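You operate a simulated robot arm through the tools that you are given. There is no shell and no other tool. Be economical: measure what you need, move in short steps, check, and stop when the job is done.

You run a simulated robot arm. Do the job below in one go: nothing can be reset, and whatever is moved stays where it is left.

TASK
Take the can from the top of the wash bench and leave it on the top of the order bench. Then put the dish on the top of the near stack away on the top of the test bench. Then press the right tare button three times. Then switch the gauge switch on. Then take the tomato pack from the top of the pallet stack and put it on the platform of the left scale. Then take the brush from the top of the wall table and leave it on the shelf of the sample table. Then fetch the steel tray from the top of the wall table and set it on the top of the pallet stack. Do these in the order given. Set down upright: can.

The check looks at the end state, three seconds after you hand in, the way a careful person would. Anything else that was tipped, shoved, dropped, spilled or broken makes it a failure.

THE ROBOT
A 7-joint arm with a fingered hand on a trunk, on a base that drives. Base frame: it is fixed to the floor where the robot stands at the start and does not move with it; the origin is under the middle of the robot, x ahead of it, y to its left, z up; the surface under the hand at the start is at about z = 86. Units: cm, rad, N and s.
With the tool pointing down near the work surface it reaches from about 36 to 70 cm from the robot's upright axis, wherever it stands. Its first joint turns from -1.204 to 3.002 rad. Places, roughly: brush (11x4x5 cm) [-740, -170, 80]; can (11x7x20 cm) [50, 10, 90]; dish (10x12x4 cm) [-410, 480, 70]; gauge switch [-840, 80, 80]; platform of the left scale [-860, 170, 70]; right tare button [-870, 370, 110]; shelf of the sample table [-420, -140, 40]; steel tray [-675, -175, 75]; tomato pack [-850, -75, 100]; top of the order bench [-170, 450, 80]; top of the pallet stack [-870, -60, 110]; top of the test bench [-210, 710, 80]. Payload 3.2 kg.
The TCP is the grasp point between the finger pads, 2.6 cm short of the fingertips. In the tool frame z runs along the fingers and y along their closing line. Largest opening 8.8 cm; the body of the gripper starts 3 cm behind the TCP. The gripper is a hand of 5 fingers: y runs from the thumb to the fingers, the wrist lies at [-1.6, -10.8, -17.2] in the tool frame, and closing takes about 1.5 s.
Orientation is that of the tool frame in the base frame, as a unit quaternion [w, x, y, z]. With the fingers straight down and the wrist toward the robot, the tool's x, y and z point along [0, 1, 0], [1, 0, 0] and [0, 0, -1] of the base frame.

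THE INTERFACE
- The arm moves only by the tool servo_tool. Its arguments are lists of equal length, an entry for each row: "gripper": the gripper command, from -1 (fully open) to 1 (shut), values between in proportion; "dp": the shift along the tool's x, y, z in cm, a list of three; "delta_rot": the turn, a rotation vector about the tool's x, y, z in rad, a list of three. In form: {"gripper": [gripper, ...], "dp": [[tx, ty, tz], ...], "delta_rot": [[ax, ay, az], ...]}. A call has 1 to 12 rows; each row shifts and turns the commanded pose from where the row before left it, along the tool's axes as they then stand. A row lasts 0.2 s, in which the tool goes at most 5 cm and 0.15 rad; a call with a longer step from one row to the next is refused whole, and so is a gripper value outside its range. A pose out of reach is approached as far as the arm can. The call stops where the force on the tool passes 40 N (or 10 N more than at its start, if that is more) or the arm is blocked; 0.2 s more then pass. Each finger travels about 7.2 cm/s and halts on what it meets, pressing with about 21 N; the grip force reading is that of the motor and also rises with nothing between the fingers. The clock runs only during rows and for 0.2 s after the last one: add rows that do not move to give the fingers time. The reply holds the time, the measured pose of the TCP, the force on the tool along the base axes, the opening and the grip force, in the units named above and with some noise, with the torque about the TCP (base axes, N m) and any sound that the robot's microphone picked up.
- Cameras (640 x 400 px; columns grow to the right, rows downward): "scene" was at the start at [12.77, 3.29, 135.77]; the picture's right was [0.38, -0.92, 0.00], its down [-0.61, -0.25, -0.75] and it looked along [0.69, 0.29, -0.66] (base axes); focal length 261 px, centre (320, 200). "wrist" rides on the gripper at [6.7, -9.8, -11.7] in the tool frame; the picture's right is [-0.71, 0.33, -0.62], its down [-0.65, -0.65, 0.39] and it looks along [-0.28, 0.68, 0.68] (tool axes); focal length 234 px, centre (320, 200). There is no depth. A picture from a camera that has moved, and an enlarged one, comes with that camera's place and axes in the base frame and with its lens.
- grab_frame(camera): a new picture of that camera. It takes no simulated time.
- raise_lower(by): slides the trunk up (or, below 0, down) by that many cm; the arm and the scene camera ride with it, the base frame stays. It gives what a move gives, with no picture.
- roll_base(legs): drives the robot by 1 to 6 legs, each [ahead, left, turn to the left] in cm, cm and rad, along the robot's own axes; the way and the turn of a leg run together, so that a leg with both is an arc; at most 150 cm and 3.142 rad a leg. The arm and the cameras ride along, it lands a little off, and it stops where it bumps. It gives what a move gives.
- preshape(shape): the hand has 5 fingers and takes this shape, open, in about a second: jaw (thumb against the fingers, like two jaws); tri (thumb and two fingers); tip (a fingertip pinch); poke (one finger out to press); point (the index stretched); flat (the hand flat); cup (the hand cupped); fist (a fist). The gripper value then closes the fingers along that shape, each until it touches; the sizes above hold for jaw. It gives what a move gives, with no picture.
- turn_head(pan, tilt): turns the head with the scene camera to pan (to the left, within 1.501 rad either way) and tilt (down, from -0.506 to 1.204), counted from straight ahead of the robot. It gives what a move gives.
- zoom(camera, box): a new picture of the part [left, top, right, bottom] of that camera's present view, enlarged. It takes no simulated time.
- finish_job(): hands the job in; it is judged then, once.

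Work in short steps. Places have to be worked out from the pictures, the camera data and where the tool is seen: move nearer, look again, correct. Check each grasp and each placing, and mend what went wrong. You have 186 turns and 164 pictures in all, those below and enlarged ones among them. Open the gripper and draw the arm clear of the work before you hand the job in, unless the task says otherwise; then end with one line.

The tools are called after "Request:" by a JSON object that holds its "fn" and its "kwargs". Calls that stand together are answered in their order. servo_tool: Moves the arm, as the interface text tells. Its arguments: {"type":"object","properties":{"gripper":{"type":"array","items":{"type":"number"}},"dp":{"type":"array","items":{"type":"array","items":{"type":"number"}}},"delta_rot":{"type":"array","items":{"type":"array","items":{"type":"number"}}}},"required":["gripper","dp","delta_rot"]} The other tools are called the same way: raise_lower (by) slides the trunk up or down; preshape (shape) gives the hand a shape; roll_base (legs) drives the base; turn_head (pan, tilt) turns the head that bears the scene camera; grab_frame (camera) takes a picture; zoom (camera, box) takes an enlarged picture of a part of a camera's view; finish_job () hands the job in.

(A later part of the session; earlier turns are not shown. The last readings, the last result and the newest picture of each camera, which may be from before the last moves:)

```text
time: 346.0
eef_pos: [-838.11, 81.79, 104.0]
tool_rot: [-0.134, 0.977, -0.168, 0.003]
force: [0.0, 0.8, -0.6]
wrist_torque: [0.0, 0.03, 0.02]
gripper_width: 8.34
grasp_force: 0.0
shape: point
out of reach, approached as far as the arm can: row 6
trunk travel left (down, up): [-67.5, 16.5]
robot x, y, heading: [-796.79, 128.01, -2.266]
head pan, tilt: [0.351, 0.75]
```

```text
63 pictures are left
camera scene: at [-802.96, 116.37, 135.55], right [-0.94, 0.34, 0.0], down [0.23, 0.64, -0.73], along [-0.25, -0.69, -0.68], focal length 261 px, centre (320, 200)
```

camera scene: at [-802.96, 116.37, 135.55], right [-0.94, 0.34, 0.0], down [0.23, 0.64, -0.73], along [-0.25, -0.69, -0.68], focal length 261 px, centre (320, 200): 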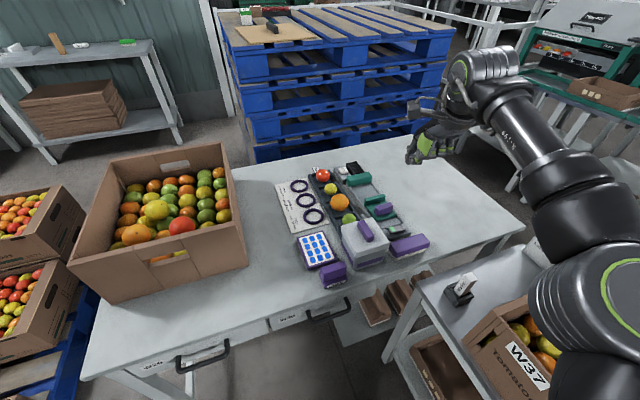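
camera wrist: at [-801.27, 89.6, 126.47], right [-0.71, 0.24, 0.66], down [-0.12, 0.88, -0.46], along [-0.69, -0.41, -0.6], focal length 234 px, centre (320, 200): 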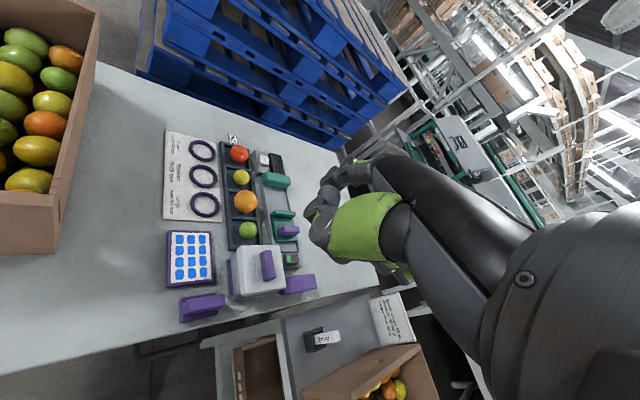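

The tip is where I predicted. I descend to about 4 cm above the green end.

Request:
{"fn": "servo_tool", "kwargs": {"gripper": [-1, -1, -1, -1, -1, -1], "dp": [[-0.37, 1.37, 4.06], [-0.37, 1.37, 4.06], [-0.37, 1.37, 4.06], [-0.37, 1.37, 4.06], [-0.37, 1.37, 4.06], [0, 0, 0]], "delta_rot": [[0, 0, 0], [0, 0, 0], [0, 0, 0], [0, 0, 0], [0, 0, 0], [0, 0, 0]]}}

Request:
{"fn": "zoom", "kwargs": {"camera": "scene", "box": [320, 150, 480, 270]}}

```text
time: 347.4
eef_pos: [-840.98, 81.5, 82.95]
tool_rot: [-0.134, 0.977, -0.168, 0.003]
force: [-0.4, 0.0, 0.2]
wrist_torque: [0.02, -0.02, -0.01]
gripper_width: 8.35
grasp_force: 0.0
shape: point
trunk travel left (down, up): [-67.5, 16.5]
robot x, y, heading: [-796.78, 127.85, -2.262]
head pan, tilt: [0.351, 0.75]
```

```text
3.33 times, centred on (400, 210) of scene
camera zoom: at [-802.9, 116.42, 135.56], right [-0.94, 0.34, 0.0], down [0.23, 0.64, -0.73], along [-0.25, -0.69, -0.68], focal length 869 px, centre (53, 167)
```

zoom: 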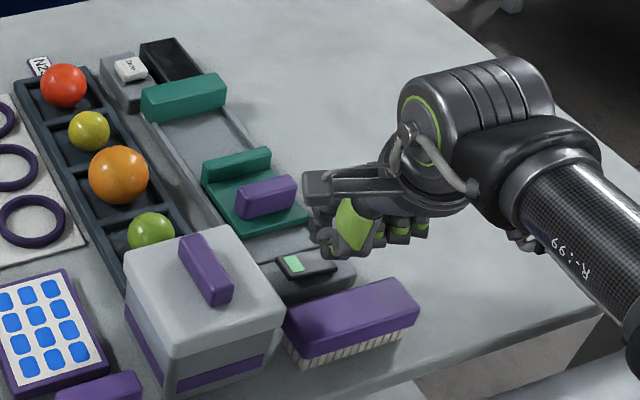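

I zoom closer on the fingertip and switch from both cameras.

Request:
{"fn": "zoom", "kwargs": {"camera": "scene", "box": [380, 190, 460, 250]}}

Request:
{"fn": "grab_frame", "kwargs": {"camera": "wrist"}}

```text
6.67 times, centred on (420, 220) of scene
camera zoom: at [-802.9, 116.42, 135.56], right [-0.94, 0.34, 0.0], down [0.23, 0.64, -0.73], along [-0.25, -0.69, -0.68], focal length 1738 px, centre (-347, 67)
```

zoom: 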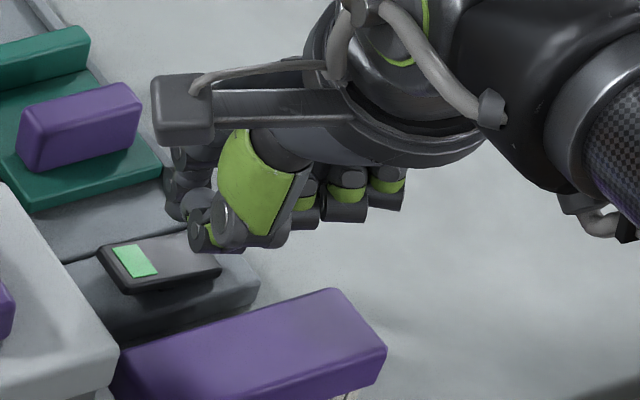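

```text
60 pictures are left
camera wrist: at [-832.1, 85.0, 96.46], right [-0.81, -0.23, 0.54], down [-0.38, 0.91, -0.18], along [-0.45, -0.35, -0.82], focal length 234 px, centre (320, 200)
```

wrist: 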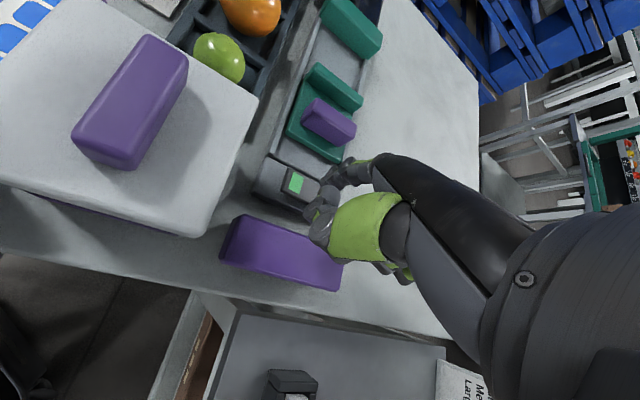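

The index tip is 4 cm above the green end and the thumb clears the brush. I lower carefully until I feel contact or hear a click.

Request:
{"fn": "servo_tool", "kwargs": {"gripper": [-1, -1, -1, -1], "dp": [[0.6, 0.5, 1.5], [0, 0.26, 0.97], [0, 0.13, 0.48], [0, 0, 0]], "delta_rot": [[0, 0, 0], [0, 0, 0], [0, 0, 0], [0, 0, 0]]}}

Request:
{"fn": "zoom", "kwargs": {"camera": "scene", "box": [380, 190, 460, 250]}}

Request:
{"fn": "zoom", "kwargs": {"camera": "wrist", "box": [250, 140, 370, 300]}}

```text
time: 348.4
eef_pos: [-840.49, 81.24, 80.05]
tool_rot: [-0.132, 0.977, -0.169, 0.003]
force: [0.8, 0.7, 8.2]
wrist_torque: [-0.39, 0.05, 0.03]
gripper_width: 0.0
grasp_force: 0.1
shape: point
trunk travel left (down, up): [-67.5, 16.5]
robot x, y, heading: [-797.06, 127.92, -2.262]
head pan, tilt: [0.351, 0.75]
```

```text
6.67 times, centred on (420, 220) of scene
camera zoom: at [-802.79, 116.54, 135.58], right [-0.94, 0.34, 0.0], down [0.23, 0.64, -0.73], along [-0.25, -0.69, -0.68], focal length 1738 px, centre (-347, 67)
```

zoom: 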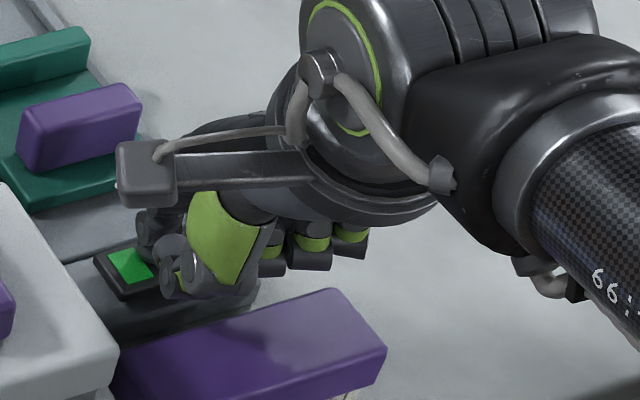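

```text
2.50 times, centred on (310, 220) of wrist
camera zoom: at [-831.55, 84.85, 93.59], right [-0.81, -0.23, 0.54], down [-0.38, 0.91, -0.18], along [-0.45, -0.35, -0.82], focal length 585 px, centre (345, 150)
```

zoom: 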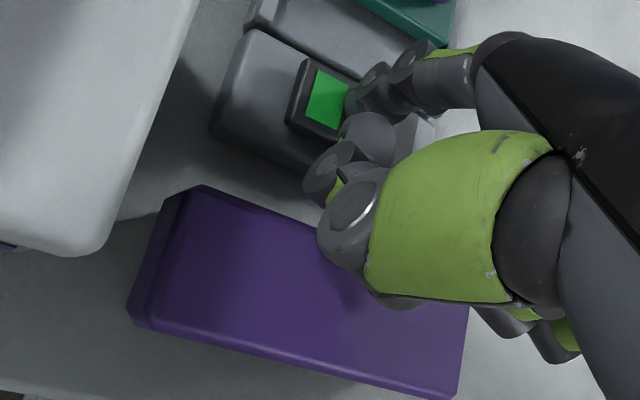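

There is contact, but the tip looks about 1.5 cm west of the green patch, and no click came. I lift, shift east 1.7 cm, and press again.

Request:
{"fn": "servo_tool", "kwargs": {"gripper": [-1, -1, -1, -1], "dp": [[0, -0.51, -1.93], [1.7, 0, 0], [0, 0, 0], [0, 0, 0]], "delta_rot": [[0, 0, 0], [0, 0, 0], [0, 0, 0], [0, 0, 0]]}}

Request:
{"fn": "zoom", "kwargs": {"camera": "scene", "box": [370, 195, 450, 255]}}

Request:
{"fn": "zoom", "kwargs": {"camera": "wrist", "box": [250, 140, 370, 300]}}

```text
time: 349.4
eef_pos: [-838.96, 80.54, 81.74]
tool_rot: [-0.135, 0.976, -0.168, 0.002]
force: [-0.1, -0.4, -0.2]
wrist_torque: [-0.03, -0.01, -0.01]
gripper_width: 0.0
grasp_force: 0.0
shape: point
trunk travel left (down, up): [-67.5, 16.5]
robot x, y, heading: [-797.16, 127.9, -2.266]
head pan, tilt: [0.351, 0.75]
```

```text
6.67 times, centred on (410, 225) of scene
camera zoom: at [-802.92, 116.37, 135.55], right [-0.94, 0.34, 0.0], down [0.23, 0.64, -0.73], along [-0.25, -0.69, -0.68], focal length 1738 px, centre (-280, 33)
```

zoom: 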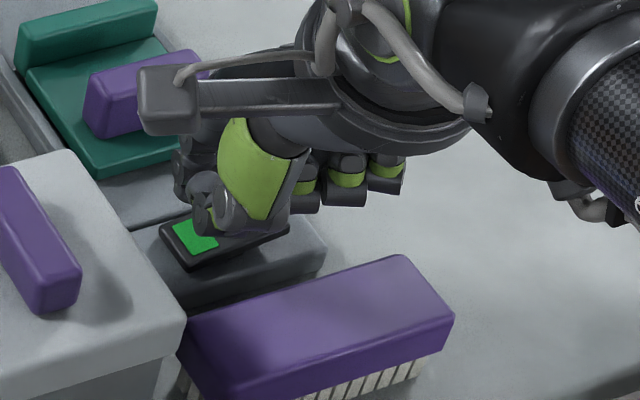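

```text
2.50 times, centred on (310, 220) of wrist
camera zoom: at [-829.98, 84.13, 95.34], right [-0.81, -0.23, 0.54], down [-0.38, 0.91, -0.18], along [-0.45, -0.35, -0.82], focal length 585 px, centre (345, 150)
```

zoom: 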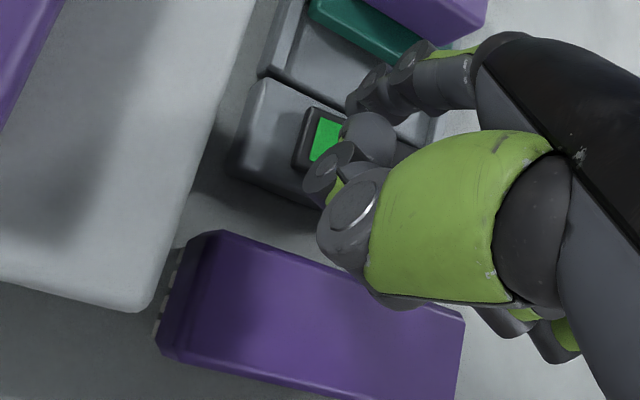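

The patch's shading changed, so the rocker may have flipped. I lift clear and look.

Request:
{"fn": "servo_tool", "kwargs": {"gripper": [-1, -1, -1, -1, -1], "dp": [[0, -1.0, -3.9], [0, -1.0, -3.9], [-3, -1.0, -3.0], [-4, 0, 0], [0, 0, 0]], "delta_rot": [[0, 0, 0], [0, 0, 0], [0, 0, 0], [0, 0, 0], [0, 0, 0]]}}

Request:
{"fn": "zoom", "kwargs": {"camera": "scene", "box": [378, 210, 442, 250]}}

Request:
{"fn": "grab_frame", "kwargs": {"camera": "wrist"}}

```text
time: 350.6
eef_pos: [-842.21, 81.83, 93.12]
tool_rot: [-0.134, 0.976, -0.169, 0.003]
force: [0.0, -0.4, 0.2]
wrist_torque: [-0.04, -0.04, 0.01]
gripper_width: 0.0
grasp_force: 0.0
shape: point
out of reach, approached as far as the arm can: row 4
trunk travel left (down, up): [-67.5, 16.5]
robot x, y, heading: [-796.66, 127.89, -2.266]
head pan, tilt: [0.351, 0.75]
```

```text
10.00 times, centred on (410, 230) of scene
camera zoom: at [-802.94, 116.41, 135.55], right [-0.94, 0.34, 0.0], down [0.23, 0.64, -0.73], along [-0.25, -0.69, -0.68], focal length 2606 px, centre (-580, -100)
```

zoom: 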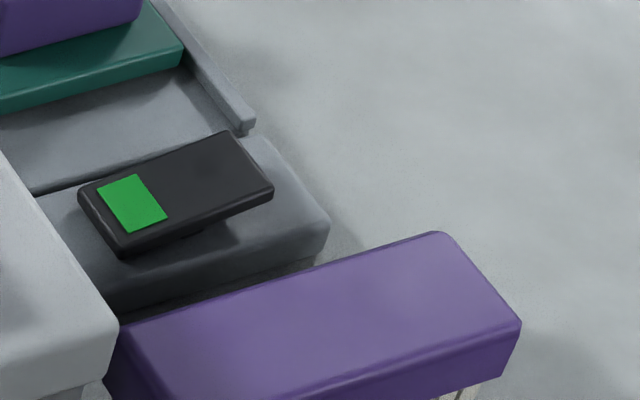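

```text
54 pictures are left
camera wrist: at [-833.29, 85.42, 106.67], right [-0.81, -0.23, 0.54], down [-0.38, 0.91, -0.18], along [-0.45, -0.35, -0.82], focal length 234 px, centre (320, 200)
```

wrist: 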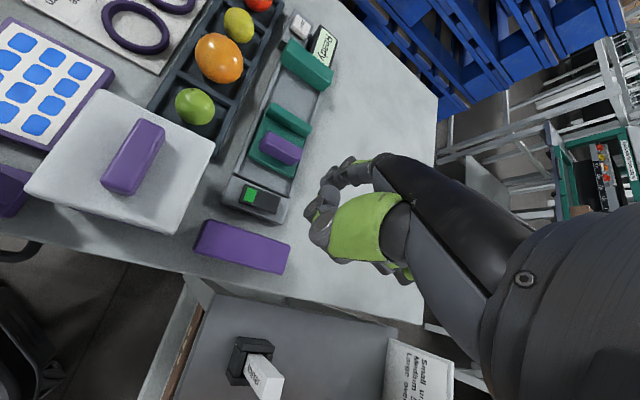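

The green end is now down, and the gauge's display seems lit. I zoom to confirm.

Request:
{"fn": "zoom", "kwargs": {"camera": "wrist", "box": [270, 10, 370, 70]}}

```text
6.40 times, centred on (320, 40) of wrist
camera zoom: at [-833.29, 85.42, 106.67], right [-0.81, -0.23, 0.54], down [-0.38, 0.91, -0.18], along [-0.45, -0.35, -0.82], focal length 1499 px, centre (320, 1224)
```

zoom: 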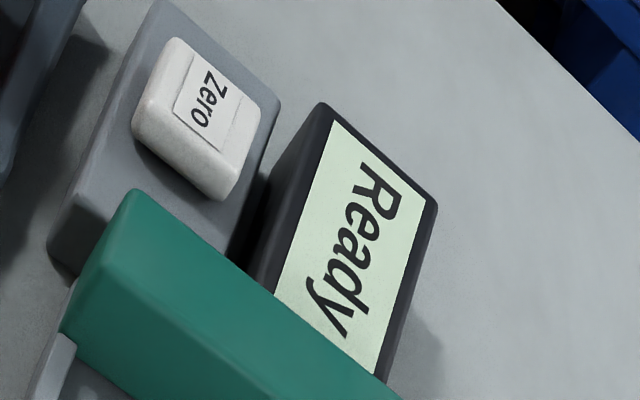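

"Ready" — the gauge is on. I raise and retract the arm, return to a tool-down jaw hand, and back off eastward.

Request:
{"fn": "servo_tool", "kwargs": {"gripper": [-1, -1, -1, -1, -1, -1, -1, -1, -1, -1, -1, -1], "dp": [[0, -2, -4], [0, -2, -4], [0, -2, -4], [0, -4, -2], [0, 0, 0], [0, 0, 0], [0, 0, 0], [0, 0, 0], [0, 0, 0], [0, -4, 0], [0, -4, 0], [0, 0, 0]], "delta_rot": [[0, 0, 0], [0, 0, 0], [0, 0, 0], [0, 0, 0], [-0.13, 0, 0], [-0.13, 0, 0], [0, 0, 0.12], [0, 0, 0.12], [0, 0, 0.11], [0, 0, 0], [0, 0, 0], [0, 0, 0]]}}

Request:
{"fn": "roll_base", "kwargs": {"legs": [[0, 0, -0.88], [-90, 0, 0], [-110, 0, 0]]}}

Request:
{"fn": "preshape", "kwargs": {"shape": "jaw"}}

Request:
{"fn": "turn_head", "kwargs": {"pan": 1.3, "tilt": 0.5}}

Request:
{"fn": "grab_frame", "kwargs": {"camera": "scene"}}

```text
time: 353.2
eef_pos: [-835.46, 92.43, 102.35]
tool_rot: [-0.003, 0.941, -0.337, -0.019]
force: [0.2, -0.6, 0.5]
wrist_torque: [0.01, -0.03, -0.01]
gripper_width: 0.0
grasp_force: 0.1
shape: point
out of reach, approached as far as the arm can: row 2, 3
trunk travel left (down, up): [-67.5, 16.5]
robot x, y, heading: [-796.57, 127.69, -2.267]
head pan, tilt: [0.351, 0.75]
```

```text
time: 365.4
eef_pos: [-649.22, 134.27, 102.61]
tool_rot: [-0.011, 0.709, -0.705, -0.015]
force: [-0.6, -0.1, 0.3]
wrist_torque: [0.03, 0.0, 0.0]
gripper_width: 0.0
grasp_force: 0.0
shape: point
trunk travel left (down, up): [-67.5, 16.5]
robot x, y, heading: [-597.39, 127.47, 3.14]
head pan, tilt: [0.351, 0.75]
```

```text
time: 366.3
eef_pos: [-649.22, 134.16, 102.61]
tool_rot: [-0.011, 0.71, -0.704, -0.016]
force: [-0.3, 1.2, -0.7]
wrist_torque: [0.01, -0.02, 0.02]
gripper_width: 8.78
grasp_force: 0.1
shape: jaw
trunk travel left (down, up): [-67.5, 16.5]
robot x, y, heading: [-597.1, 127.58, 3.144]
head pan, tilt: [0.351, 0.75]
```

```text
time: 367.5
eef_pos: [-649.24, 134.16, 102.58]
tool_rot: [-0.011, 0.709, -0.705, -0.016]
force: [0.1, -0.2, 0.2]
wrist_torque: [0.03, 0.01, -0.03]
gripper_width: 8.82
grasp_force: 0.1
shape: jaw
trunk travel left (down, up): [-67.5, 16.5]
robot x, y, heading: [-597.19, 127.73, 3.141]
head pan, tilt: [1.3, 0.499]
```

```text
52 pictures are left
camera scene: at [-604.75, 118.73, 137.75], right [-0.96, 0.27, 0.0], down [0.13, 0.46, -0.88], along [-0.24, -0.85, -0.48], focal length 261 px, centre (320, 200)
```

scene: 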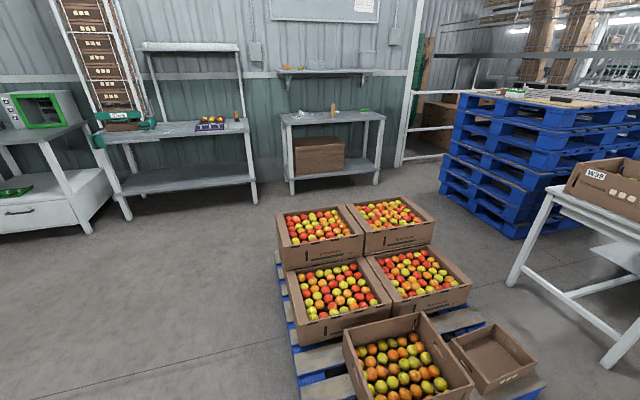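

The way: around the fruit pallet's east side (x>-612), then west along y≈-86 between it and the wall table. I stop at x≈-715 to look at the stack top.

Request:
{"fn": "roll_base", "kwargs": {"legs": [[-30, 30, 0], [0, 130, 0], [0, 54, 0], [90, 0, 0], [58, 0, 0]]}}

Request:
{"fn": "raise_lower", "kwargs": {"by": 16}}

Request:
{"fn": "turn_head", "kwargs": {"pan": 0.0, "tilt": 0.35}}

Request:
{"fn": "grab_frame", "kwargs": {"camera": "scene"}}

```text
time: 386.2
eef_pos: [-765.97, -79.19, 102.49]
tool_rot: [-0.01, 0.708, -0.706, -0.016]
force: [-0.5, -0.3, -0.1]
wrist_torque: [-0.03, -0.02, 0.01]
gripper_width: 8.8
grasp_force: 0.1
shape: jaw
trunk travel left (down, up): [-67.5, 16.5]
robot x, y, heading: [-713.9, -86.1, 3.135]
head pan, tilt: [1.3, 0.499]
```

```text
time: 388.0
eef_pos: [-765.98, -79.13, 118.5]
tool_rot: [-0.012, 0.707, -0.707, -0.017]
force: [-0.5, -0.2, 0.0]
wrist_torque: [-0.02, -0.03, -0.01]
gripper_width: 8.82
grasp_force: 0.0
shape: jaw
trunk travel left (down, up): [-83.5, 0.5]
robot x, y, heading: [-714.37, -85.89, 3.138]
head pan, tilt: [1.3, 0.499]
```

```text
time: 389.5
eef_pos: [-765.76, -79.08, 118.51]
tool_rot: [-0.011, 0.708, -0.706, -0.017]
force: [-0.3, 0.8, 1.1]
wrist_torque: [0.0, -0.01, -0.01]
gripper_width: 8.78
grasp_force: 0.1
shape: jaw
trunk travel left (down, up): [-83.5, 0.5]
robot x, y, heading: [-714.31, -86.49, 3.138]
head pan, tilt: [0.0, 0.351]
```

```text
51 pictures are left
camera scene: at [-728.33, -86.05, 155.12], right [0.0, 1.0, 0.0], down [0.34, 0.0, -0.94], along [-0.94, 0.0, -0.34], focal length 261 px, centre (320, 200)
```

scene: 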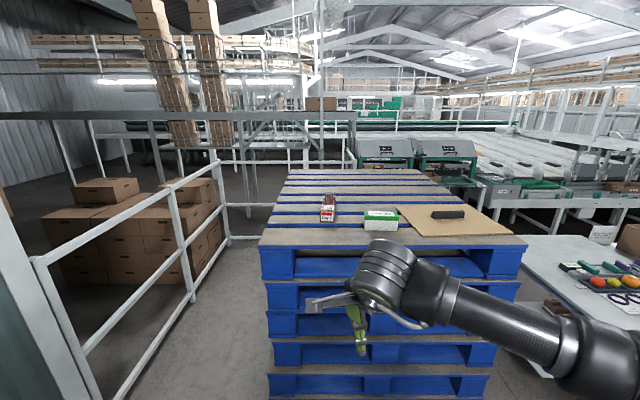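

I zoom in on the pack on the stack top.

Request:
{"fn": "zoom", "kwargs": {"camera": "scene", "box": [290, 180, 410, 240]}}

Request:
{"fn": "grab_frame", "kwargs": {"camera": "wrist"}}

```text
5.33 times, centred on (350, 210) of scene
camera zoom: at [-728.33, -86.05, 155.12], right [0.0, 1.0, 0.0], down [0.34, 0.0, -0.94], along [-0.94, 0.0, -0.34], focal length 1390 px, centre (160, 147)
```

zoom: 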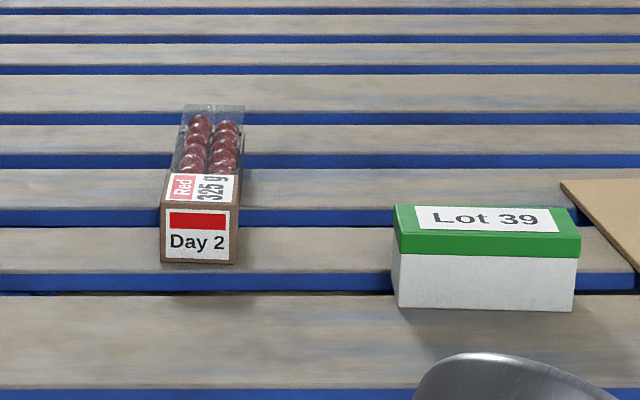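

```text
49 pictures are left
camera wrist: at [-756.01, -86.29, 129.93], right [-0.33, 0.68, 0.65], down [0.65, 0.67, -0.37], along [-0.69, 0.3, -0.66], focal length 234 px, centre (320, 200)
```

wrist: 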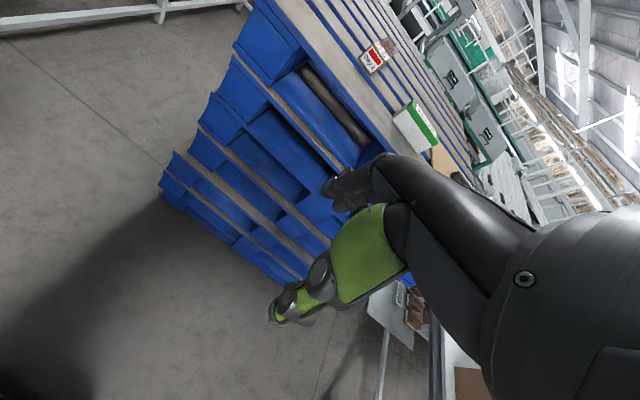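

The pack is about 28 cm long (x −831…−859), 6.4 wide, centred on y≈-82, with its top at z≈113. I raise the hand, drive in to x≈-784, and turn the hand so it closes across the pack.

Request:
{"fn": "servo_tool", "kwargs": {"gripper": [-1, -1, -1, -1], "dp": [[0, 0, -4], [0, 0, -4], [0, 0, -2], [0, 0, 0]], "delta_rot": [[0, 0, 0], [0, 0, 0], [0, 0, 0], [0, 0, 0]]}}

Request:
{"fn": "roll_base", "kwargs": {"legs": [[69, 0, 0]]}}

Request:
{"fn": "servo_tool", "kwargs": {"gripper": [-1, -1, -1, -1, -1, -1, -1, -1, -1, -1, -1, -1], "dp": [[0, 0, 0], [0, 0, 0], [0, 0, 0], [0, 0, 0], [0, 0, 0], [0, 0, 0], [0, 0, 0], [0, 0, 0], [0, 0, 0], [0, 0, 0], [0, 0, 0], [0, 0, 0]], "delta_rot": [[0, 0, -0.145], [0, 0, -0.145], [0, 0, -0.145], [0, 0, -0.145], [0, 0, -0.145], [0, 0, -0.145], [0, 0, -0.145], [0, 0, -0.145], [0, 0, -0.145], [0, 0, -0.145], [0, 0, -0.06], [0, 0, 0]]}}

Request:
{"fn": "turn_head", "kwargs": {"pan": 0.0, "tilt": 0.7}}

Request:
{"fn": "grab_frame", "kwargs": {"camera": "scene"}}

Request:
{"fn": "grab_frame", "kwargs": {"camera": "wrist"}}

```text
time: 390.5
eef_pos: [-765.75, -79.42, 128.65]
tool_rot: [-0.011, 0.708, -0.706, -0.017]
force: [1.0, -0.1, 0.0]
wrist_torque: [0.02, -0.04, 0.0]
gripper_width: 8.81
grasp_force: 0.1
shape: jaw
trunk travel left (down, up): [-83.5, 0.5]
robot x, y, heading: [-713.8, -86.29, 3.136]
head pan, tilt: [0.0, 0.351]
```

```text
time: 394.3
eef_pos: [-834.17, -79.37, 128.62]
tool_rot: [-0.011, 0.709, -0.705, -0.017]
force: [-0.4, -0.1, -0.1]
wrist_torque: [0.0, 0.0, 0.03]
gripper_width: 8.76
grasp_force: 0.1
shape: jaw
trunk travel left (down, up): [-83.5, 0.5]
robot x, y, heading: [-782.26, -85.87, 3.14]
head pan, tilt: [0.0, 0.351]
```

```text
time: 396.9
eef_pos: [-827.82, -79.96, 127.06]
tool_rot: [-0.029, 0.932, -0.36, -0.005]
force: [0.5, -0.2, 0.1]
wrist_torque: [0.04, 0.03, 0.0]
gripper_width: 8.79
grasp_force: 0.1
shape: jaw
out of reach, approached as far as the arm can: row 5, 6, 7, 8, 9, 10, 11
trunk travel left (down, up): [-83.5, 0.5]
robot x, y, heading: [-782.19, -85.91, 3.142]
head pan, tilt: [0.0, 0.351]
```

```text
time: 397.7
eef_pos: [-827.8, -80.02, 127.03]
tool_rot: [-0.03, 0.932, -0.361, -0.004]
force: [0.8, 0.7, 0.4]
wrist_torque: [0.01, -0.02, 0.0]
gripper_width: 8.78
grasp_force: 0.0
shape: jaw
trunk travel left (down, up): [-83.5, 0.5]
robot x, y, heading: [-782.67, -86.0, 3.133]
head pan, tilt: [0.0, 0.7]
```

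```text
48 pictures are left
camera scene: at [-795.89, -85.78, 151.98], right [0.0, 1.0, 0.0], down [0.64, 0.0, -0.77], along [-0.77, 0.0, -0.64], focal length 261 px, centre (320, 200)
```

scene: 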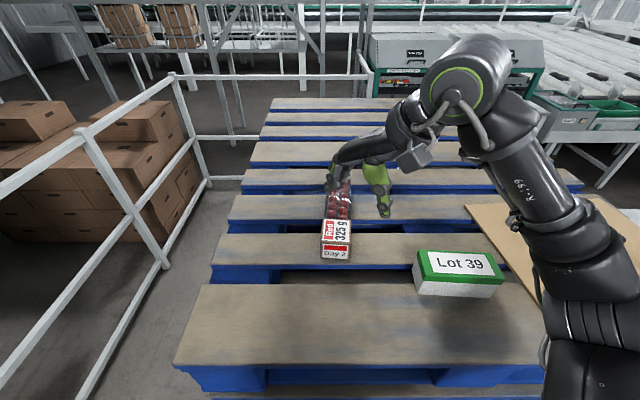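

```text
47 pictures are left
camera wrist: at [-816.48, -78.06, 139.03], right [-0.76, 0.19, 0.63], down [-0.04, 0.94, -0.33], along [-0.65, -0.28, -0.7], focal length 234 px, centre (320, 200)
```

wrist: 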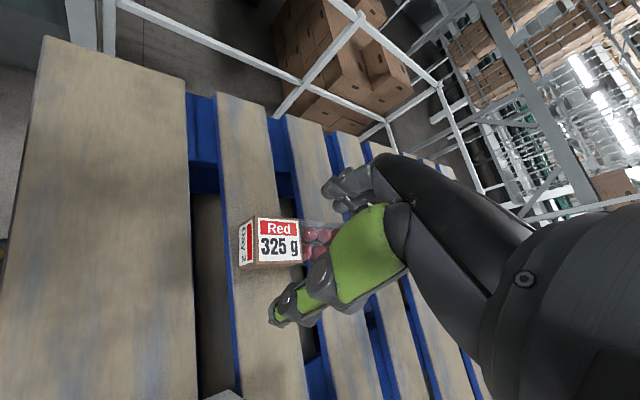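

The rotation ran out of reach at this height. I lower the hand 6 cm and continue turning.

Request:
{"fn": "servo_tool", "kwargs": {"gripper": [-1, -1, -1, -1, -1, -1, -1, -1, -1], "dp": [[0, 0, 4], [0, 0, 2.5], [0, 0, 0], [0, 0, 0], [0, 0, 0], [0, 0, 0], [0, 0, 0], [0, 0, 0], [0, 0, 0]], "delta_rot": [[0, 0, 0], [0, 0, 0], [0, 0, -0.13], [0, 0, -0.13], [0, 0, -0.13], [0, 0, -0.13], [0, 0, -0.13], [0, 0, 0], [0, 0, 0]]}}

Request:
{"fn": "grab_frame", "kwargs": {"camera": "wrist"}}

```text
time: 399.7
eef_pos: [-817.23, -86.98, 118.27]
tool_rot: [-0.031, 0.984, -0.175, 0.0]
force: [-0.3, 0.0, 0.1]
wrist_torque: [0.05, -0.02, 0.0]
gripper_width: 8.79
grasp_force: 0.1
shape: jaw
out of reach, approached as far as the arm can: row 3, 4, 5, 6, 7
trunk travel left (down, up): [-83.5, 0.5]
robot x, y, heading: [-782.74, -85.77, 3.137]
head pan, tilt: [0.0, 0.7]
```

```text
46 pictures are left
camera wrist: at [-807.66, -80.88, 130.52], right [-0.79, -0.11, 0.61], down [-0.38, 0.86, -0.34], along [-0.49, -0.5, -0.72], focal length 234 px, centre (320, 200)
```

wrist: 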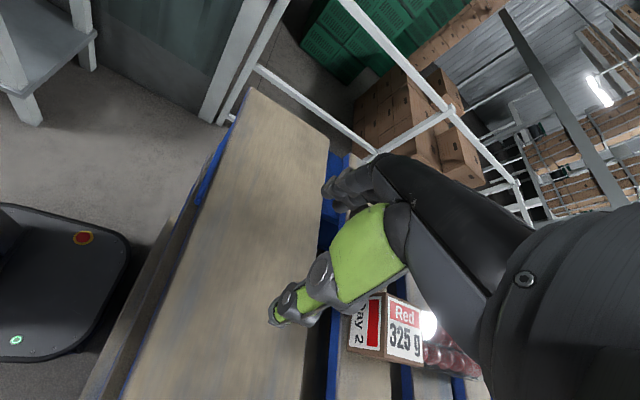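

That turn direction hits a limit. I back the hand up, return to the normal yaw, and try turning it the other way (wrist to the south) closer in.

Request:
{"fn": "servo_tool", "kwargs": {"gripper": [-1, -1, -1, -1, -1, -1, -1, -1, -1, -1, -1, -1], "dp": [[0, 0, -3], [0, 0, -3], [0, 0, 0], [0, 0, 0], [0, 0, 0], [0, 0, 0], [0, 0, 0], [0, 0, 0], [0, 0, 0], [0, 0, 0], [0, 0, 0], [0, 0, 0]], "delta_rot": [[0, 0, 0], [-0.06, 0, 0], [0, 0, 0.15], [0, 0, 0.15], [0, 0, 0.15], [0, 0, 0.15], [0, 0, 0.15], [0, 0, 0.15], [0, 0, 0.15], [0, 0, 0.15], [0, 0, 0.15], [0, 0, 0.15]]}}

Request:
{"fn": "servo_tool", "kwargs": {"gripper": [-1, -1, -1, -1, -1, -1, -1, -1, -1], "dp": [[0, 0, 0], [0, 0, 0], [0, 0, 0], [0, 0, 0], [0, 0, 0], [0, 0, 0], [0, 0, 0], [0, 0, 0], [0, 0, 0]], "delta_rot": [[0, 0, 0.15], [0, 0, 0.15], [0, 0, 0.15], [0, 0, 0.15], [0, 0, 0.15], [0, 0, 0.15], [0, 0, 0.15], [0, 0, 0.15], [0, 0, 0]]}}

```text
time: 402.3
eef_pos: [-817.48, -87.28, 124.14]
tool_rot: [-0.002, -0.602, 0.798, 0.004]
force: [0.7, -0.2, -0.2]
wrist_torque: [0.01, -0.01, 0.01]
gripper_width: 8.78
grasp_force: 0.1
shape: jaw
trunk travel left (down, up): [-83.5, 0.5]
robot x, y, heading: [-782.25, -85.97, 3.138]
head pan, tilt: [0.0, 0.7]
```

```text
time: 404.3
eef_pos: [-817.56, -87.06, 124.14]
tool_rot: [-0.004, -0.047, 0.999, 0.001]
force: [0.7, 0.0, 0.6]
wrist_torque: [-0.03, 0.02, -0.02]
gripper_width: 8.78
grasp_force: 0.0
shape: jaw
trunk travel left (down, up): [-83.5, 0.5]
robot x, y, heading: [-782.51, -86.1, 3.138]
head pan, tilt: [0.0, 0.7]
```

Turning this way works: the closing line now runs along y. I align with the pack's slight angle, nudge the base 3 cm in, and move above the pack.

Request:
{"fn": "roll_base", "kwargs": {"legs": [[3, 0, 0]]}}

Request:
{"fn": "servo_tool", "kwargs": {"gripper": [-1, -1, -1, -1, -1, -1, -1, -1], "dp": [[0, 0, 0], [0, 0, 0], [3.9, 0.6, 0], [3.9, 0.6, 0], [3.9, 0.6, 0], [3.9, 0.6, 0], [3.9, 0.6, 0], [0, 0, 0]], "delta_rot": [[0, 0, 0.09], [0, 0, 0.09], [0, 0, 0], [0, 0, 0], [0, 0, 0], [0, 0, 0], [0, 0, 0], [0, 0, 0]]}}

Request:
{"fn": "grab_frame", "kwargs": {"camera": "scene"}}

Request:
{"fn": "grab_frame", "kwargs": {"camera": "wrist"}}

```text
time: 405.1
eef_pos: [-820.18, -87.23, 124.16]
tool_rot: [-0.005, -0.049, 0.999, 0.002]
force: [0.2, -0.2, 0.2]
wrist_torque: [0.01, -0.02, 0.01]
gripper_width: 8.81
grasp_force: 0.0
shape: jaw
trunk travel left (down, up): [-83.5, 0.5]
robot x, y, heading: [-785.35, -85.86, 3.142]
head pan, tilt: [0.0, 0.7]
```

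```text
time: 406.9
eef_pos: [-839.14, -81.34, 124.28]
tool_rot: [-0.004, 0.049, 0.999, -0.007]
force: [0.6, -0.9, 1.1]
wrist_torque: [0.0, 0.04, 0.03]
gripper_width: 8.81
grasp_force: 0.0
shape: jaw
out of reach, approached as far as the arm can: row 7
trunk travel left (down, up): [-83.5, 0.5]
robot x, y, heading: [-785.24, -85.92, 3.138]
head pan, tilt: [0.0, 0.7]
```

```text
45 pictures are left
camera scene: at [-798.75, -85.73, 151.99], right [0.0, 1.0, 0.0], down [0.64, 0.0, -0.77], along [-0.77, 0.0, -0.64], focal length 261 px, centre (320, 200)
```

scene: 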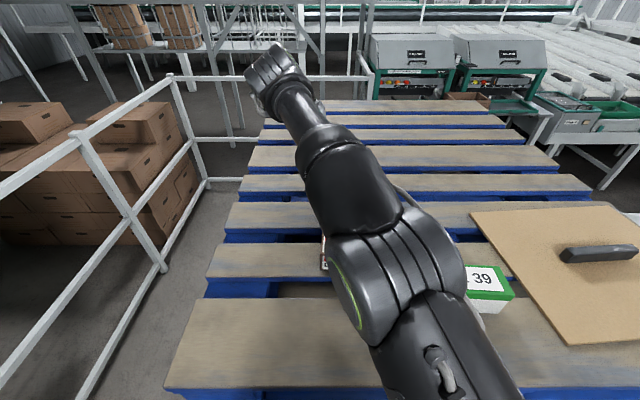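

```text
44 pictures are left
camera wrist: at [-846.56, -90.27, 136.06], right [0.74, 0.27, 0.61], down [0.58, -0.72, -0.38], along [0.34, 0.64, -0.69], focal length 234 px, centre (320, 200)
```

wrist: 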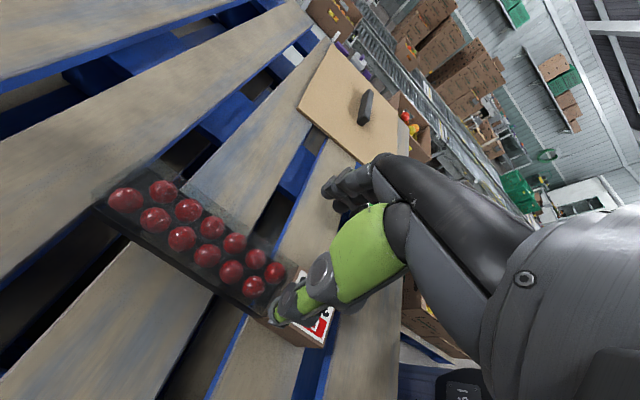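

The hand straddles the pack's axis within a centimetre. I shift 0.7 cm and descend to z≈111.

Request:
{"fn": "servo_tool", "kwargs": {"gripper": [-1, -1, -1, -1, -1, -1, -1], "dp": [[0.5, -0.7, 0], [0, 0, 4], [0, 0, 3.5], [0, 0, 0], [0, 0, 0], [0, 0, 0], [0, 0, 0]], "delta_rot": [[0, 0, 0], [0, 0, 0], [0, 0, 0], [0, 0, 0], [0, 0, 0], [0, 0, 0], [0, 0, 0]]}}

Request:
{"fn": "zoom", "kwargs": {"camera": "wrist", "box": [150, 150, 410, 390]}}

```text
time: 408.5
eef_pos: [-839.13, -82.37, 116.1]
tool_rot: [-0.003, 0.042, 0.999, 0.002]
force: [0.5, 0.7, 0.6]
wrist_torque: [-0.02, 0.0, 0.0]
gripper_width: 8.81
grasp_force: 0.0
shape: jaw
out of reach, approached as far as the arm can: row 1
trunk travel left (down, up): [-83.5, 0.5]
robot x, y, heading: [-785.74, -85.86, 3.134]
head pan, tilt: [0.0, 0.7]
```

```text
1.67 times, centred on (280, 270) of wrist
camera zoom: at [-846.46, -91.59, 127.87], right [0.74, 0.27, 0.62], down [0.59, -0.7, -0.4], along [0.33, 0.66, -0.68], focal length 390 px, centre (387, 83)
```

zoom: 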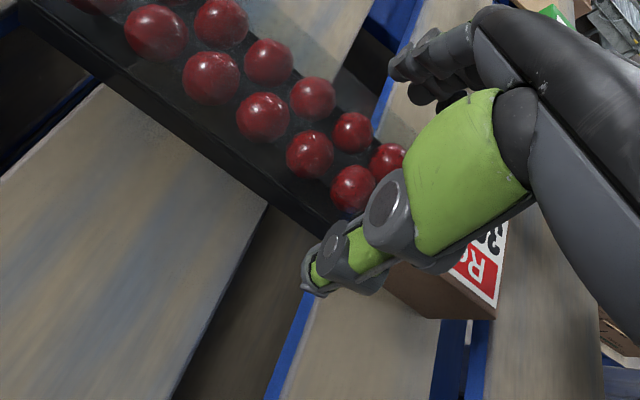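

Thumb and fingers bracket the pack. I descend the last 5 cm and close.

Request:
{"fn": "servo_tool", "kwargs": {"gripper": [-1, -1, -1, -1, 1, 1, 1, 1, 1, 1, 1, 1], "dp": [[0, 0, 2.5], [0, 0, 1.5], [0, 0, 1.1], [0, 0, 0], [0, 0, 0], [0, 0, 0], [0, 0, 0], [0, 0, 0], [0, 0, 0], [0, 0, 0], [0, 0, 0], [0, 0, 0]], "delta_rot": [[0, 0, 0], [0, 0, 0], [0, 0, 0], [0, 0, 0], [0, 0, 0], [0, 0, 0], [0, 0, 0], [0, 0, 0], [0, 0, 0], [0, 0, 0], [0, 0, 0], [0, 0, 0]]}}

Request:
{"fn": "zoom", "kwargs": {"camera": "wrist", "box": [150, 150, 410, 390]}}

```text
time: 411.1
eef_pos: [-839.15, -82.37, 111.13]
tool_rot: [-0.004, 0.043, 0.999, 0.001]
force: [-4.1, 1.6, 14.4]
wrist_torque: [-0.51, 0.1, -0.13]
gripper_width: 5.9
grasp_force: 21.2
shape: jaw
trunk travel left (down, up): [-83.5, 0.5]
robot x, y, heading: [-785.25, -85.92, 3.139]
head pan, tilt: [0.0, 0.7]
```

```text
1.67 times, centred on (280, 270) of wrist
camera zoom: at [-846.38, -91.57, 122.87], right [0.74, 0.27, 0.62], down [0.59, -0.71, -0.4], along [0.33, 0.66, -0.68], focal length 390 px, centre (387, 83)
```

zoom: 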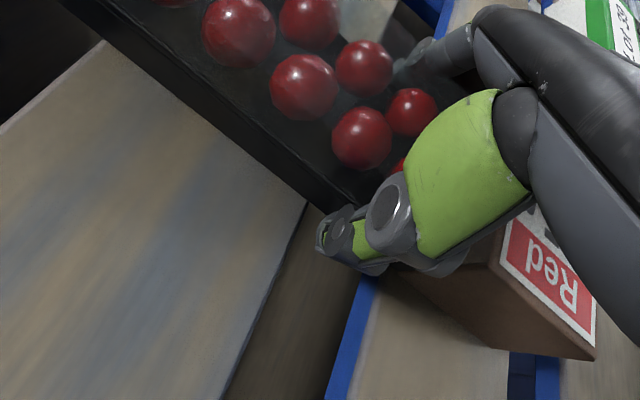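

The pack is held at 5.9 cm. I lift it and check.

Request:
{"fn": "servo_tool", "kwargs": {"gripper": [1, 1, 1, 1, 1, 1], "dp": [[0, 0, -1], [0, 0, -2], [0, 0, -3], [0, 0, -3], [0, 0, -2], [0, 0, 0]], "delta_rot": [[0, 0, 0], [0, 0, 0], [0, 0, 0], [0, 0, 0], [0, 0, 0], [0, 0, 0]]}}

Request:
{"fn": "grab_frame", "kwargs": {"camera": "wrist"}}

```text
time: 412.5
eef_pos: [-839.06, -82.43, 122.02]
tool_rot: [-0.004, 0.041, 0.999, 0.002]
force: [-0.4, 0.7, -3.2]
wrist_torque: [-0.05, -0.07, -0.01]
gripper_width: 5.79
grasp_force: 21.2
shape: jaw
trunk travel left (down, up): [-83.5, 0.5]
robot x, y, heading: [-785.35, -85.75, 3.141]
head pan, tilt: [0.0, 0.7]
```

```text
41 pictures are left
camera wrist: at [-846.52, -91.57, 133.77], right [0.74, 0.27, 0.62], down [0.59, -0.7, -0.39], along [0.33, 0.66, -0.68], focal length 234 px, centre (320, 200)
```

wrist: 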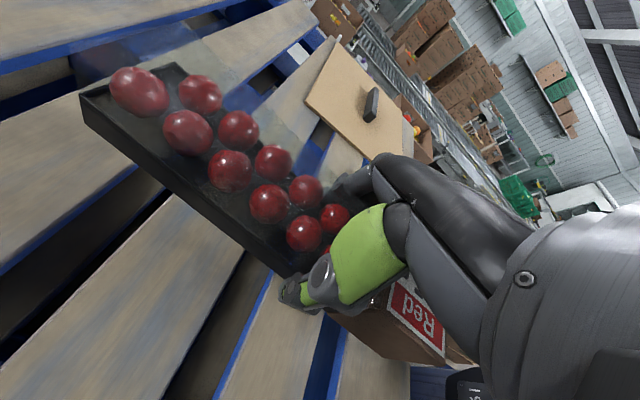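

It is level and secure. I back out, turn the hand to its normal yaw, and drive around the fruit pallet back to the left scale.

Request:
{"fn": "roll_base", "kwargs": {"legs": [[-70, 0, 0]]}}

Request:
{"fn": "servo_tool", "kwargs": {"gripper": [1, 1, 1, 1, 1, 1, 1, 1, 1, 1, 1, 1], "dp": [[0, 0, 0], [0, 0, 0], [0, 0, 0], [0, 0, 0], [0, 0, 0], [0, 0, 0], [0, 0, 0], [0, 0, 0], [0, 0, 0], [0, 0, 0], [0, 0, 0], [0, 0, 0]], "delta_rot": [[0, 0, -0.145], [0, 0, -0.145], [0, 0, -0.145], [0, 0, -0.145], [0, 0, -0.145], [0, 0, -0.145], [0, 0, -0.145], [0, 0, -0.145], [0, 0, -0.145], [0, 0, -0.145], [0, 0, -0.145], [0, 0, -0.06]]}}

Request:
{"fn": "roll_base", "kwargs": {"legs": [[-145, 0, 0], [0, -130, 0], [0, -86, 0], [32, -16, 0], [140, 0, 0]]}}

Request:
{"fn": "turn_head", "kwargs": {"pan": 0.0, "tilt": 0.5}}

Request:
{"fn": "grab_frame", "kwargs": {"camera": "scene"}}

```text
time: 416.4
eef_pos: [-768.97, -82.7, 122.0]
tool_rot: [-0.004, 0.043, 0.999, 0.001]
force: [-0.1, -0.3, -3.1]
wrist_torque: [0.05, -0.1, 0.0]
gripper_width: 5.79
grasp_force: 21.2
shape: jaw
trunk travel left (down, up): [-83.5, 0.5]
robot x, y, heading: [-715.17, -86.59, 3.135]
head pan, tilt: [0.0, 0.7]
```

```text
time: 419.0
eef_pos: [-768.97, -82.62, 121.99]
tool_rot: [0.002, 0.708, -0.706, -0.004]
force: [-0.3, -0.4, -3.1]
wrist_torque: [0.04, -0.01, -0.01]
gripper_width: 5.75
grasp_force: 21.1
shape: jaw
trunk travel left (down, up): [-83.5, 0.5]
robot x, y, heading: [-715.31, -86.1, 3.138]
head pan, tilt: [0.0, 0.7]
```

```text
time: 444.8
eef_pos: [-799.28, 144.52, 122.09]
tool_rot: [0.002, 0.712, -0.702, -0.004]
force: [0.7, 0.5, -2.5]
wrist_torque: [0.08, 0.01, 0.0]
gripper_width: 5.77
grasp_force: 20.7
shape: jaw
trunk travel left (down, up): [-83.5, 0.5]
robot x, y, heading: [-745.44, 142.18, -3.135]
head pan, tilt: [0.0, 0.7]
```

```text
time: 445.6
eef_pos: [-799.14, 144.57, 121.93]
tool_rot: [0.001, 0.712, -0.702, -0.004]
force: [-0.1, -0.6, -3.1]
wrist_torque: [0.06, 0.01, 0.02]
gripper_width: 5.76
grasp_force: 21.0
shape: jaw
trunk travel left (down, up): [-83.5, 0.5]
robot x, y, heading: [-745.47, 142.15, -3.13]
head pan, tilt: [0.0, 0.499]
```

```text
40 pictures are left
camera scene: at [-759.62, 141.75, 153.73], right [-0.01, 1.0, 0.0], down [0.48, 0.01, -0.88], along [-0.88, -0.01, -0.48], focal length 261 px, centre (320, 200)
```

scene: 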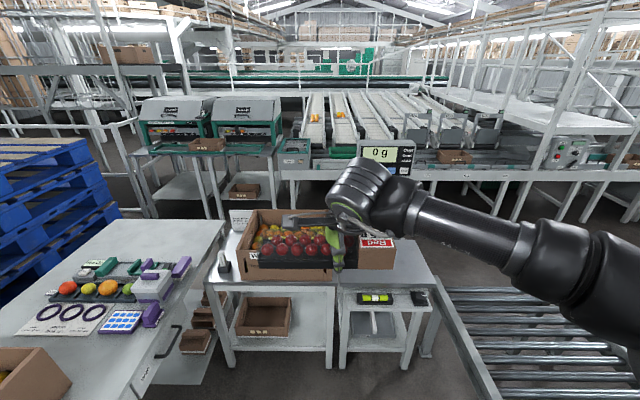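

The platform (x −833…−862, y 148…186) is right of the tomato box. I drive in so the pack is over it.

Request:
{"fn": "roll_base", "kwargs": {"legs": [[47, -20, -0.006]]}}

Request:
{"fn": "turn_head", "kwargs": {"pan": -0.3, "tilt": 0.75}}

Request:
{"fn": "grab_frame", "kwargs": {"camera": "scene"}}

Request:
{"fn": "grab_frame", "kwargs": {"camera": "wrist"}}

```text
time: 448.6
eef_pos: [-846.63, 164.28, 121.92]
tool_rot: [0.001, 0.711, -0.703, -0.004]
force: [0.4, -0.3, -3.7]
wrist_torque: [0.05, 0.03, 0.01]
gripper_width: 5.77
grasp_force: 21.3
shape: jaw
trunk travel left (down, up): [-83.5, 0.5]
robot x, y, heading: [-792.87, 161.35, -3.135]
head pan, tilt: [0.0, 0.499]
```

```text
time: 449.4
eef_pos: [-846.78, 164.38, 122.07]
tool_rot: [0.001, 0.712, -0.703, -0.003]
force: [0.8, 0.5, -2.8]
wrist_torque: [0.05, 0.03, -0.02]
gripper_width: 5.76
grasp_force: 20.7
shape: jaw
trunk travel left (down, up): [-83.5, 0.5]
robot x, y, heading: [-793.04, 161.44, -3.138]
head pan, tilt: [-0.3, 0.75]
```

```text
39 pictures are left
camera scene: at [-805.94, 163.85, 151.55], right [0.29, 0.96, 0.0], down [0.65, -0.2, -0.73], along [-0.7, 0.21, -0.68], focal length 261 px, centre (320, 200)
```

scene: 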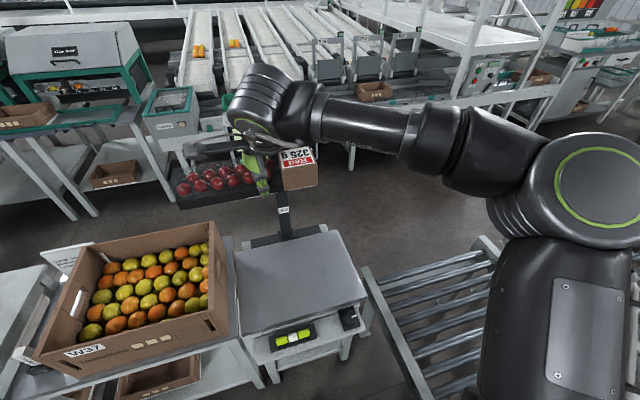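

```text
38 pictures are left
camera wrist: at [-836.77, 157.69, 133.61], right [-0.34, 0.7, 0.63], down [0.64, 0.66, -0.39], along [-0.69, 0.27, -0.67], focal length 234 px, centre (320, 200)
```

wrist: 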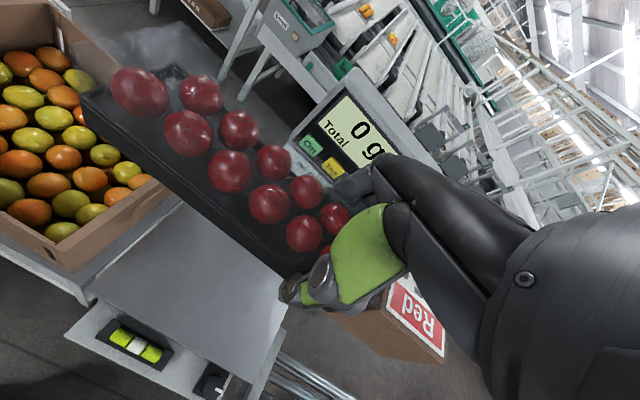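

The platform centre is about (-851.5, 168.5). I shift the hand so the pack's middle is over it, then lower the trunk 30 cm.

Request:
{"fn": "servo_tool", "kwargs": {"gripper": [1, 1, 1, 1], "dp": [[-3.4, 1.4, 0], [-3.4, 1.4, 0], [-3.4, 1.4, 0], [0, 0, 0]], "delta_rot": [[0, 0, 0], [0, 0, 0], [0, 0, 0], [0, 0, 0]]}}

Request:
{"fn": "raise_lower", "kwargs": {"by": -30}}

Request:
{"fn": "grab_frame", "kwargs": {"camera": "scene"}}

Request:
{"fn": "grab_frame", "kwargs": {"camera": "wrist"}}

```text
time: 450.4
eef_pos: [-851.06, 174.47, 122.09]
tool_rot: [0.001, 0.711, -0.703, -0.004]
force: [-0.1, -0.2, -3.5]
wrist_torque: [0.08, 0.04, 0.0]
gripper_width: 5.79
grasp_force: 21.0
shape: jaw
trunk travel left (down, up): [-83.5, 0.5]
robot x, y, heading: [-792.97, 161.69, -3.134]
head pan, tilt: [-0.3, 0.75]
```

```text
time: 453.4
eef_pos: [-850.92, 174.4, 92.18]
tool_rot: [0.001, 0.711, -0.703, -0.004]
force: [0.1, -0.6, -3.6]
wrist_torque: [0.04, -0.01, 0.02]
gripper_width: 5.78
grasp_force: 21.0
shape: jaw
trunk travel left (down, up): [-53.5, 30.5]
robot x, y, heading: [-793.04, 161.66, -3.134]
head pan, tilt: [-0.3, 0.75]
```

```text
37 pictures are left
camera scene: at [-805.9, 163.86, 121.55], right [0.29, 0.96, 0.0], down [0.65, -0.2, -0.73], along [-0.7, 0.21, -0.68], focal length 261 px, centre (320, 200)
```

scene: 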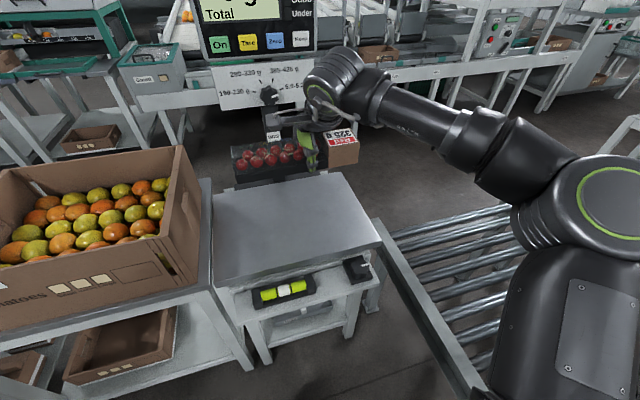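

```text
36 pictures are left
camera wrist: at [-841.05, 167.84, 103.73], right [-0.34, 0.7, 0.63], down [0.64, 0.66, -0.39], along [-0.69, 0.27, -0.67], focal length 234 px, centre (320, 200)
```

wrist: 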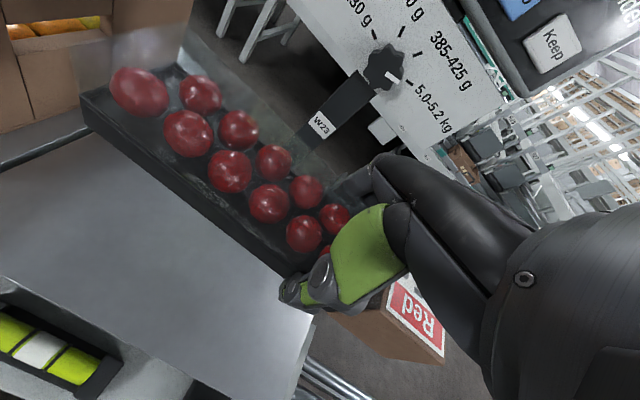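

The platform top is at z≈73, x −866…−838, y 152…188. I shift 1.3 cm in y and lower toward it.

Request:
{"fn": "servo_tool", "kwargs": {"gripper": [1, 1, 1, 1, 1, 1], "dp": [[-1.3, 0.6, 0], [0, 0, 4], [0, 0, 4], [0, 0, 3], [0, 0, 1], [0, 0, 0]], "delta_rot": [[0, 0, 0], [0, 0, 0], [0, 0, 0], [0, 0, 0], [0, 0, 0], [0, 0, 0]]}}

Request:
{"fn": "zoom", "kwargs": {"camera": "scene", "box": [190, 110, 410, 310]}}

```text
time: 454.8
eef_pos: [-851.58, 175.73, 80.06]
tool_rot: [0.002, 0.711, -0.703, -0.003]
force: [0.3, -0.8, -3.0]
wrist_torque: [0.07, 0.0, 0.01]
gripper_width: 5.8
grasp_force: 21.1
shape: jaw
trunk travel left (down, up): [-53.5, 30.5]
robot x, y, heading: [-792.98, 161.23, -3.136]
head pan, tilt: [-0.3, 0.75]
```

```text
2.00 times, centred on (300, 210) of scene
camera zoom: at [-805.91, 163.87, 121.54], right [0.29, 0.96, 0.0], down [0.65, -0.2, -0.73], along [-0.7, 0.21, -0.68], focal length 521 px, centre (360, 180)
```

zoom: 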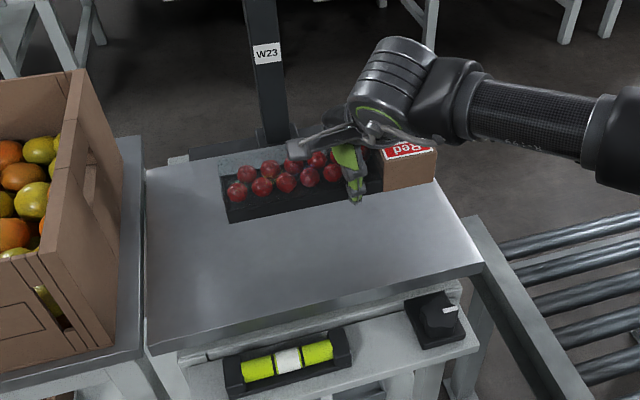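

The pack sits about 4 cm too far north. I shift it back and 1.5 cm east, then lower to contact.

Request:
{"fn": "servo_tool", "kwargs": {"gripper": [1, 1, 1, 1, 1, 1, 1, 1, 1], "dp": [[2.0, -0.7, 0], [2.0, -0.7, 0], [0, 0, 1.5], [0, 0, 0.7], [0, 0, 0.5], [0, 0, 0.4], [0, 0, 0.4], [0, 0, 0.4], [0, 0, 0]], "delta_rot": [[0, 0, 0], [0, 0, 0], [0, 0, 0], [0, 0, 0], [0, 0, 0], [0, 0, 0], [0, 0, 0], [0, 0, 0], [0, 0, 0]]}}

Request:
{"fn": "zoom", "kwargs": {"camera": "scene", "box": [190, 110, 410, 310]}}

```text
time: 456.8
eef_pos: [-850.36, 171.76, 76.09]
tool_rot: [0.001, 0.711, -0.703, -0.003]
force: [-0.1, -0.3, -2.7]
wrist_torque: [0.09, 0.01, -0.01]
gripper_width: 5.75
grasp_force: 20.7
shape: jaw
trunk travel left (down, up): [-53.5, 30.5]
robot x, y, heading: [-793.18, 161.38, -3.135]
head pan, tilt: [-0.3, 0.75]
```

```text
2.00 times, centred on (300, 210) of scene
camera zoom: at [-805.91, 163.87, 121.54], right [0.29, 0.96, 0.0], down [0.65, -0.2, -0.73], along [-0.7, 0.21, -0.68], focal length 521 px, centre (360, 180)
```

zoom: 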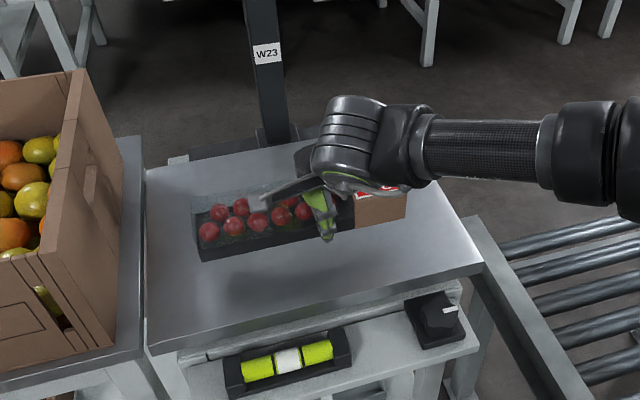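

Not touching yet, and the pack is well centred. I continue in small steps.

Request:
{"fn": "servo_tool", "kwargs": {"gripper": [1, 1, 1, 1, 1, 1, 1], "dp": [[0, 0, 0.4], [0, 0, 0.4], [0, 0, 0.4], [0, 0, 0.4], [0, 0, 0.3], [0, 0, 0.3], [0, 0, 0]], "delta_rot": [[0, 0, 0], [0, 0, 0], [0, 0, 0], [0, 0, 0], [0, 0, 0], [0, 0, 0], [0, 0, 0]]}}

```text
time: 458.4
eef_pos: [-850.37, 171.92, 74.0]
tool_rot: [0.001, 0.711, -0.703, -0.004]
force: [0.8, -0.3, -2.4]
wrist_torque: [0.07, 0.02, -0.02]
gripper_width: 5.73
grasp_force: 21.1
shape: jaw
trunk travel left (down, up): [-53.5, 30.5]
robot x, y, heading: [-793.44, 161.27, -3.134]
head pan, tilt: [-0.3, 0.75]
```

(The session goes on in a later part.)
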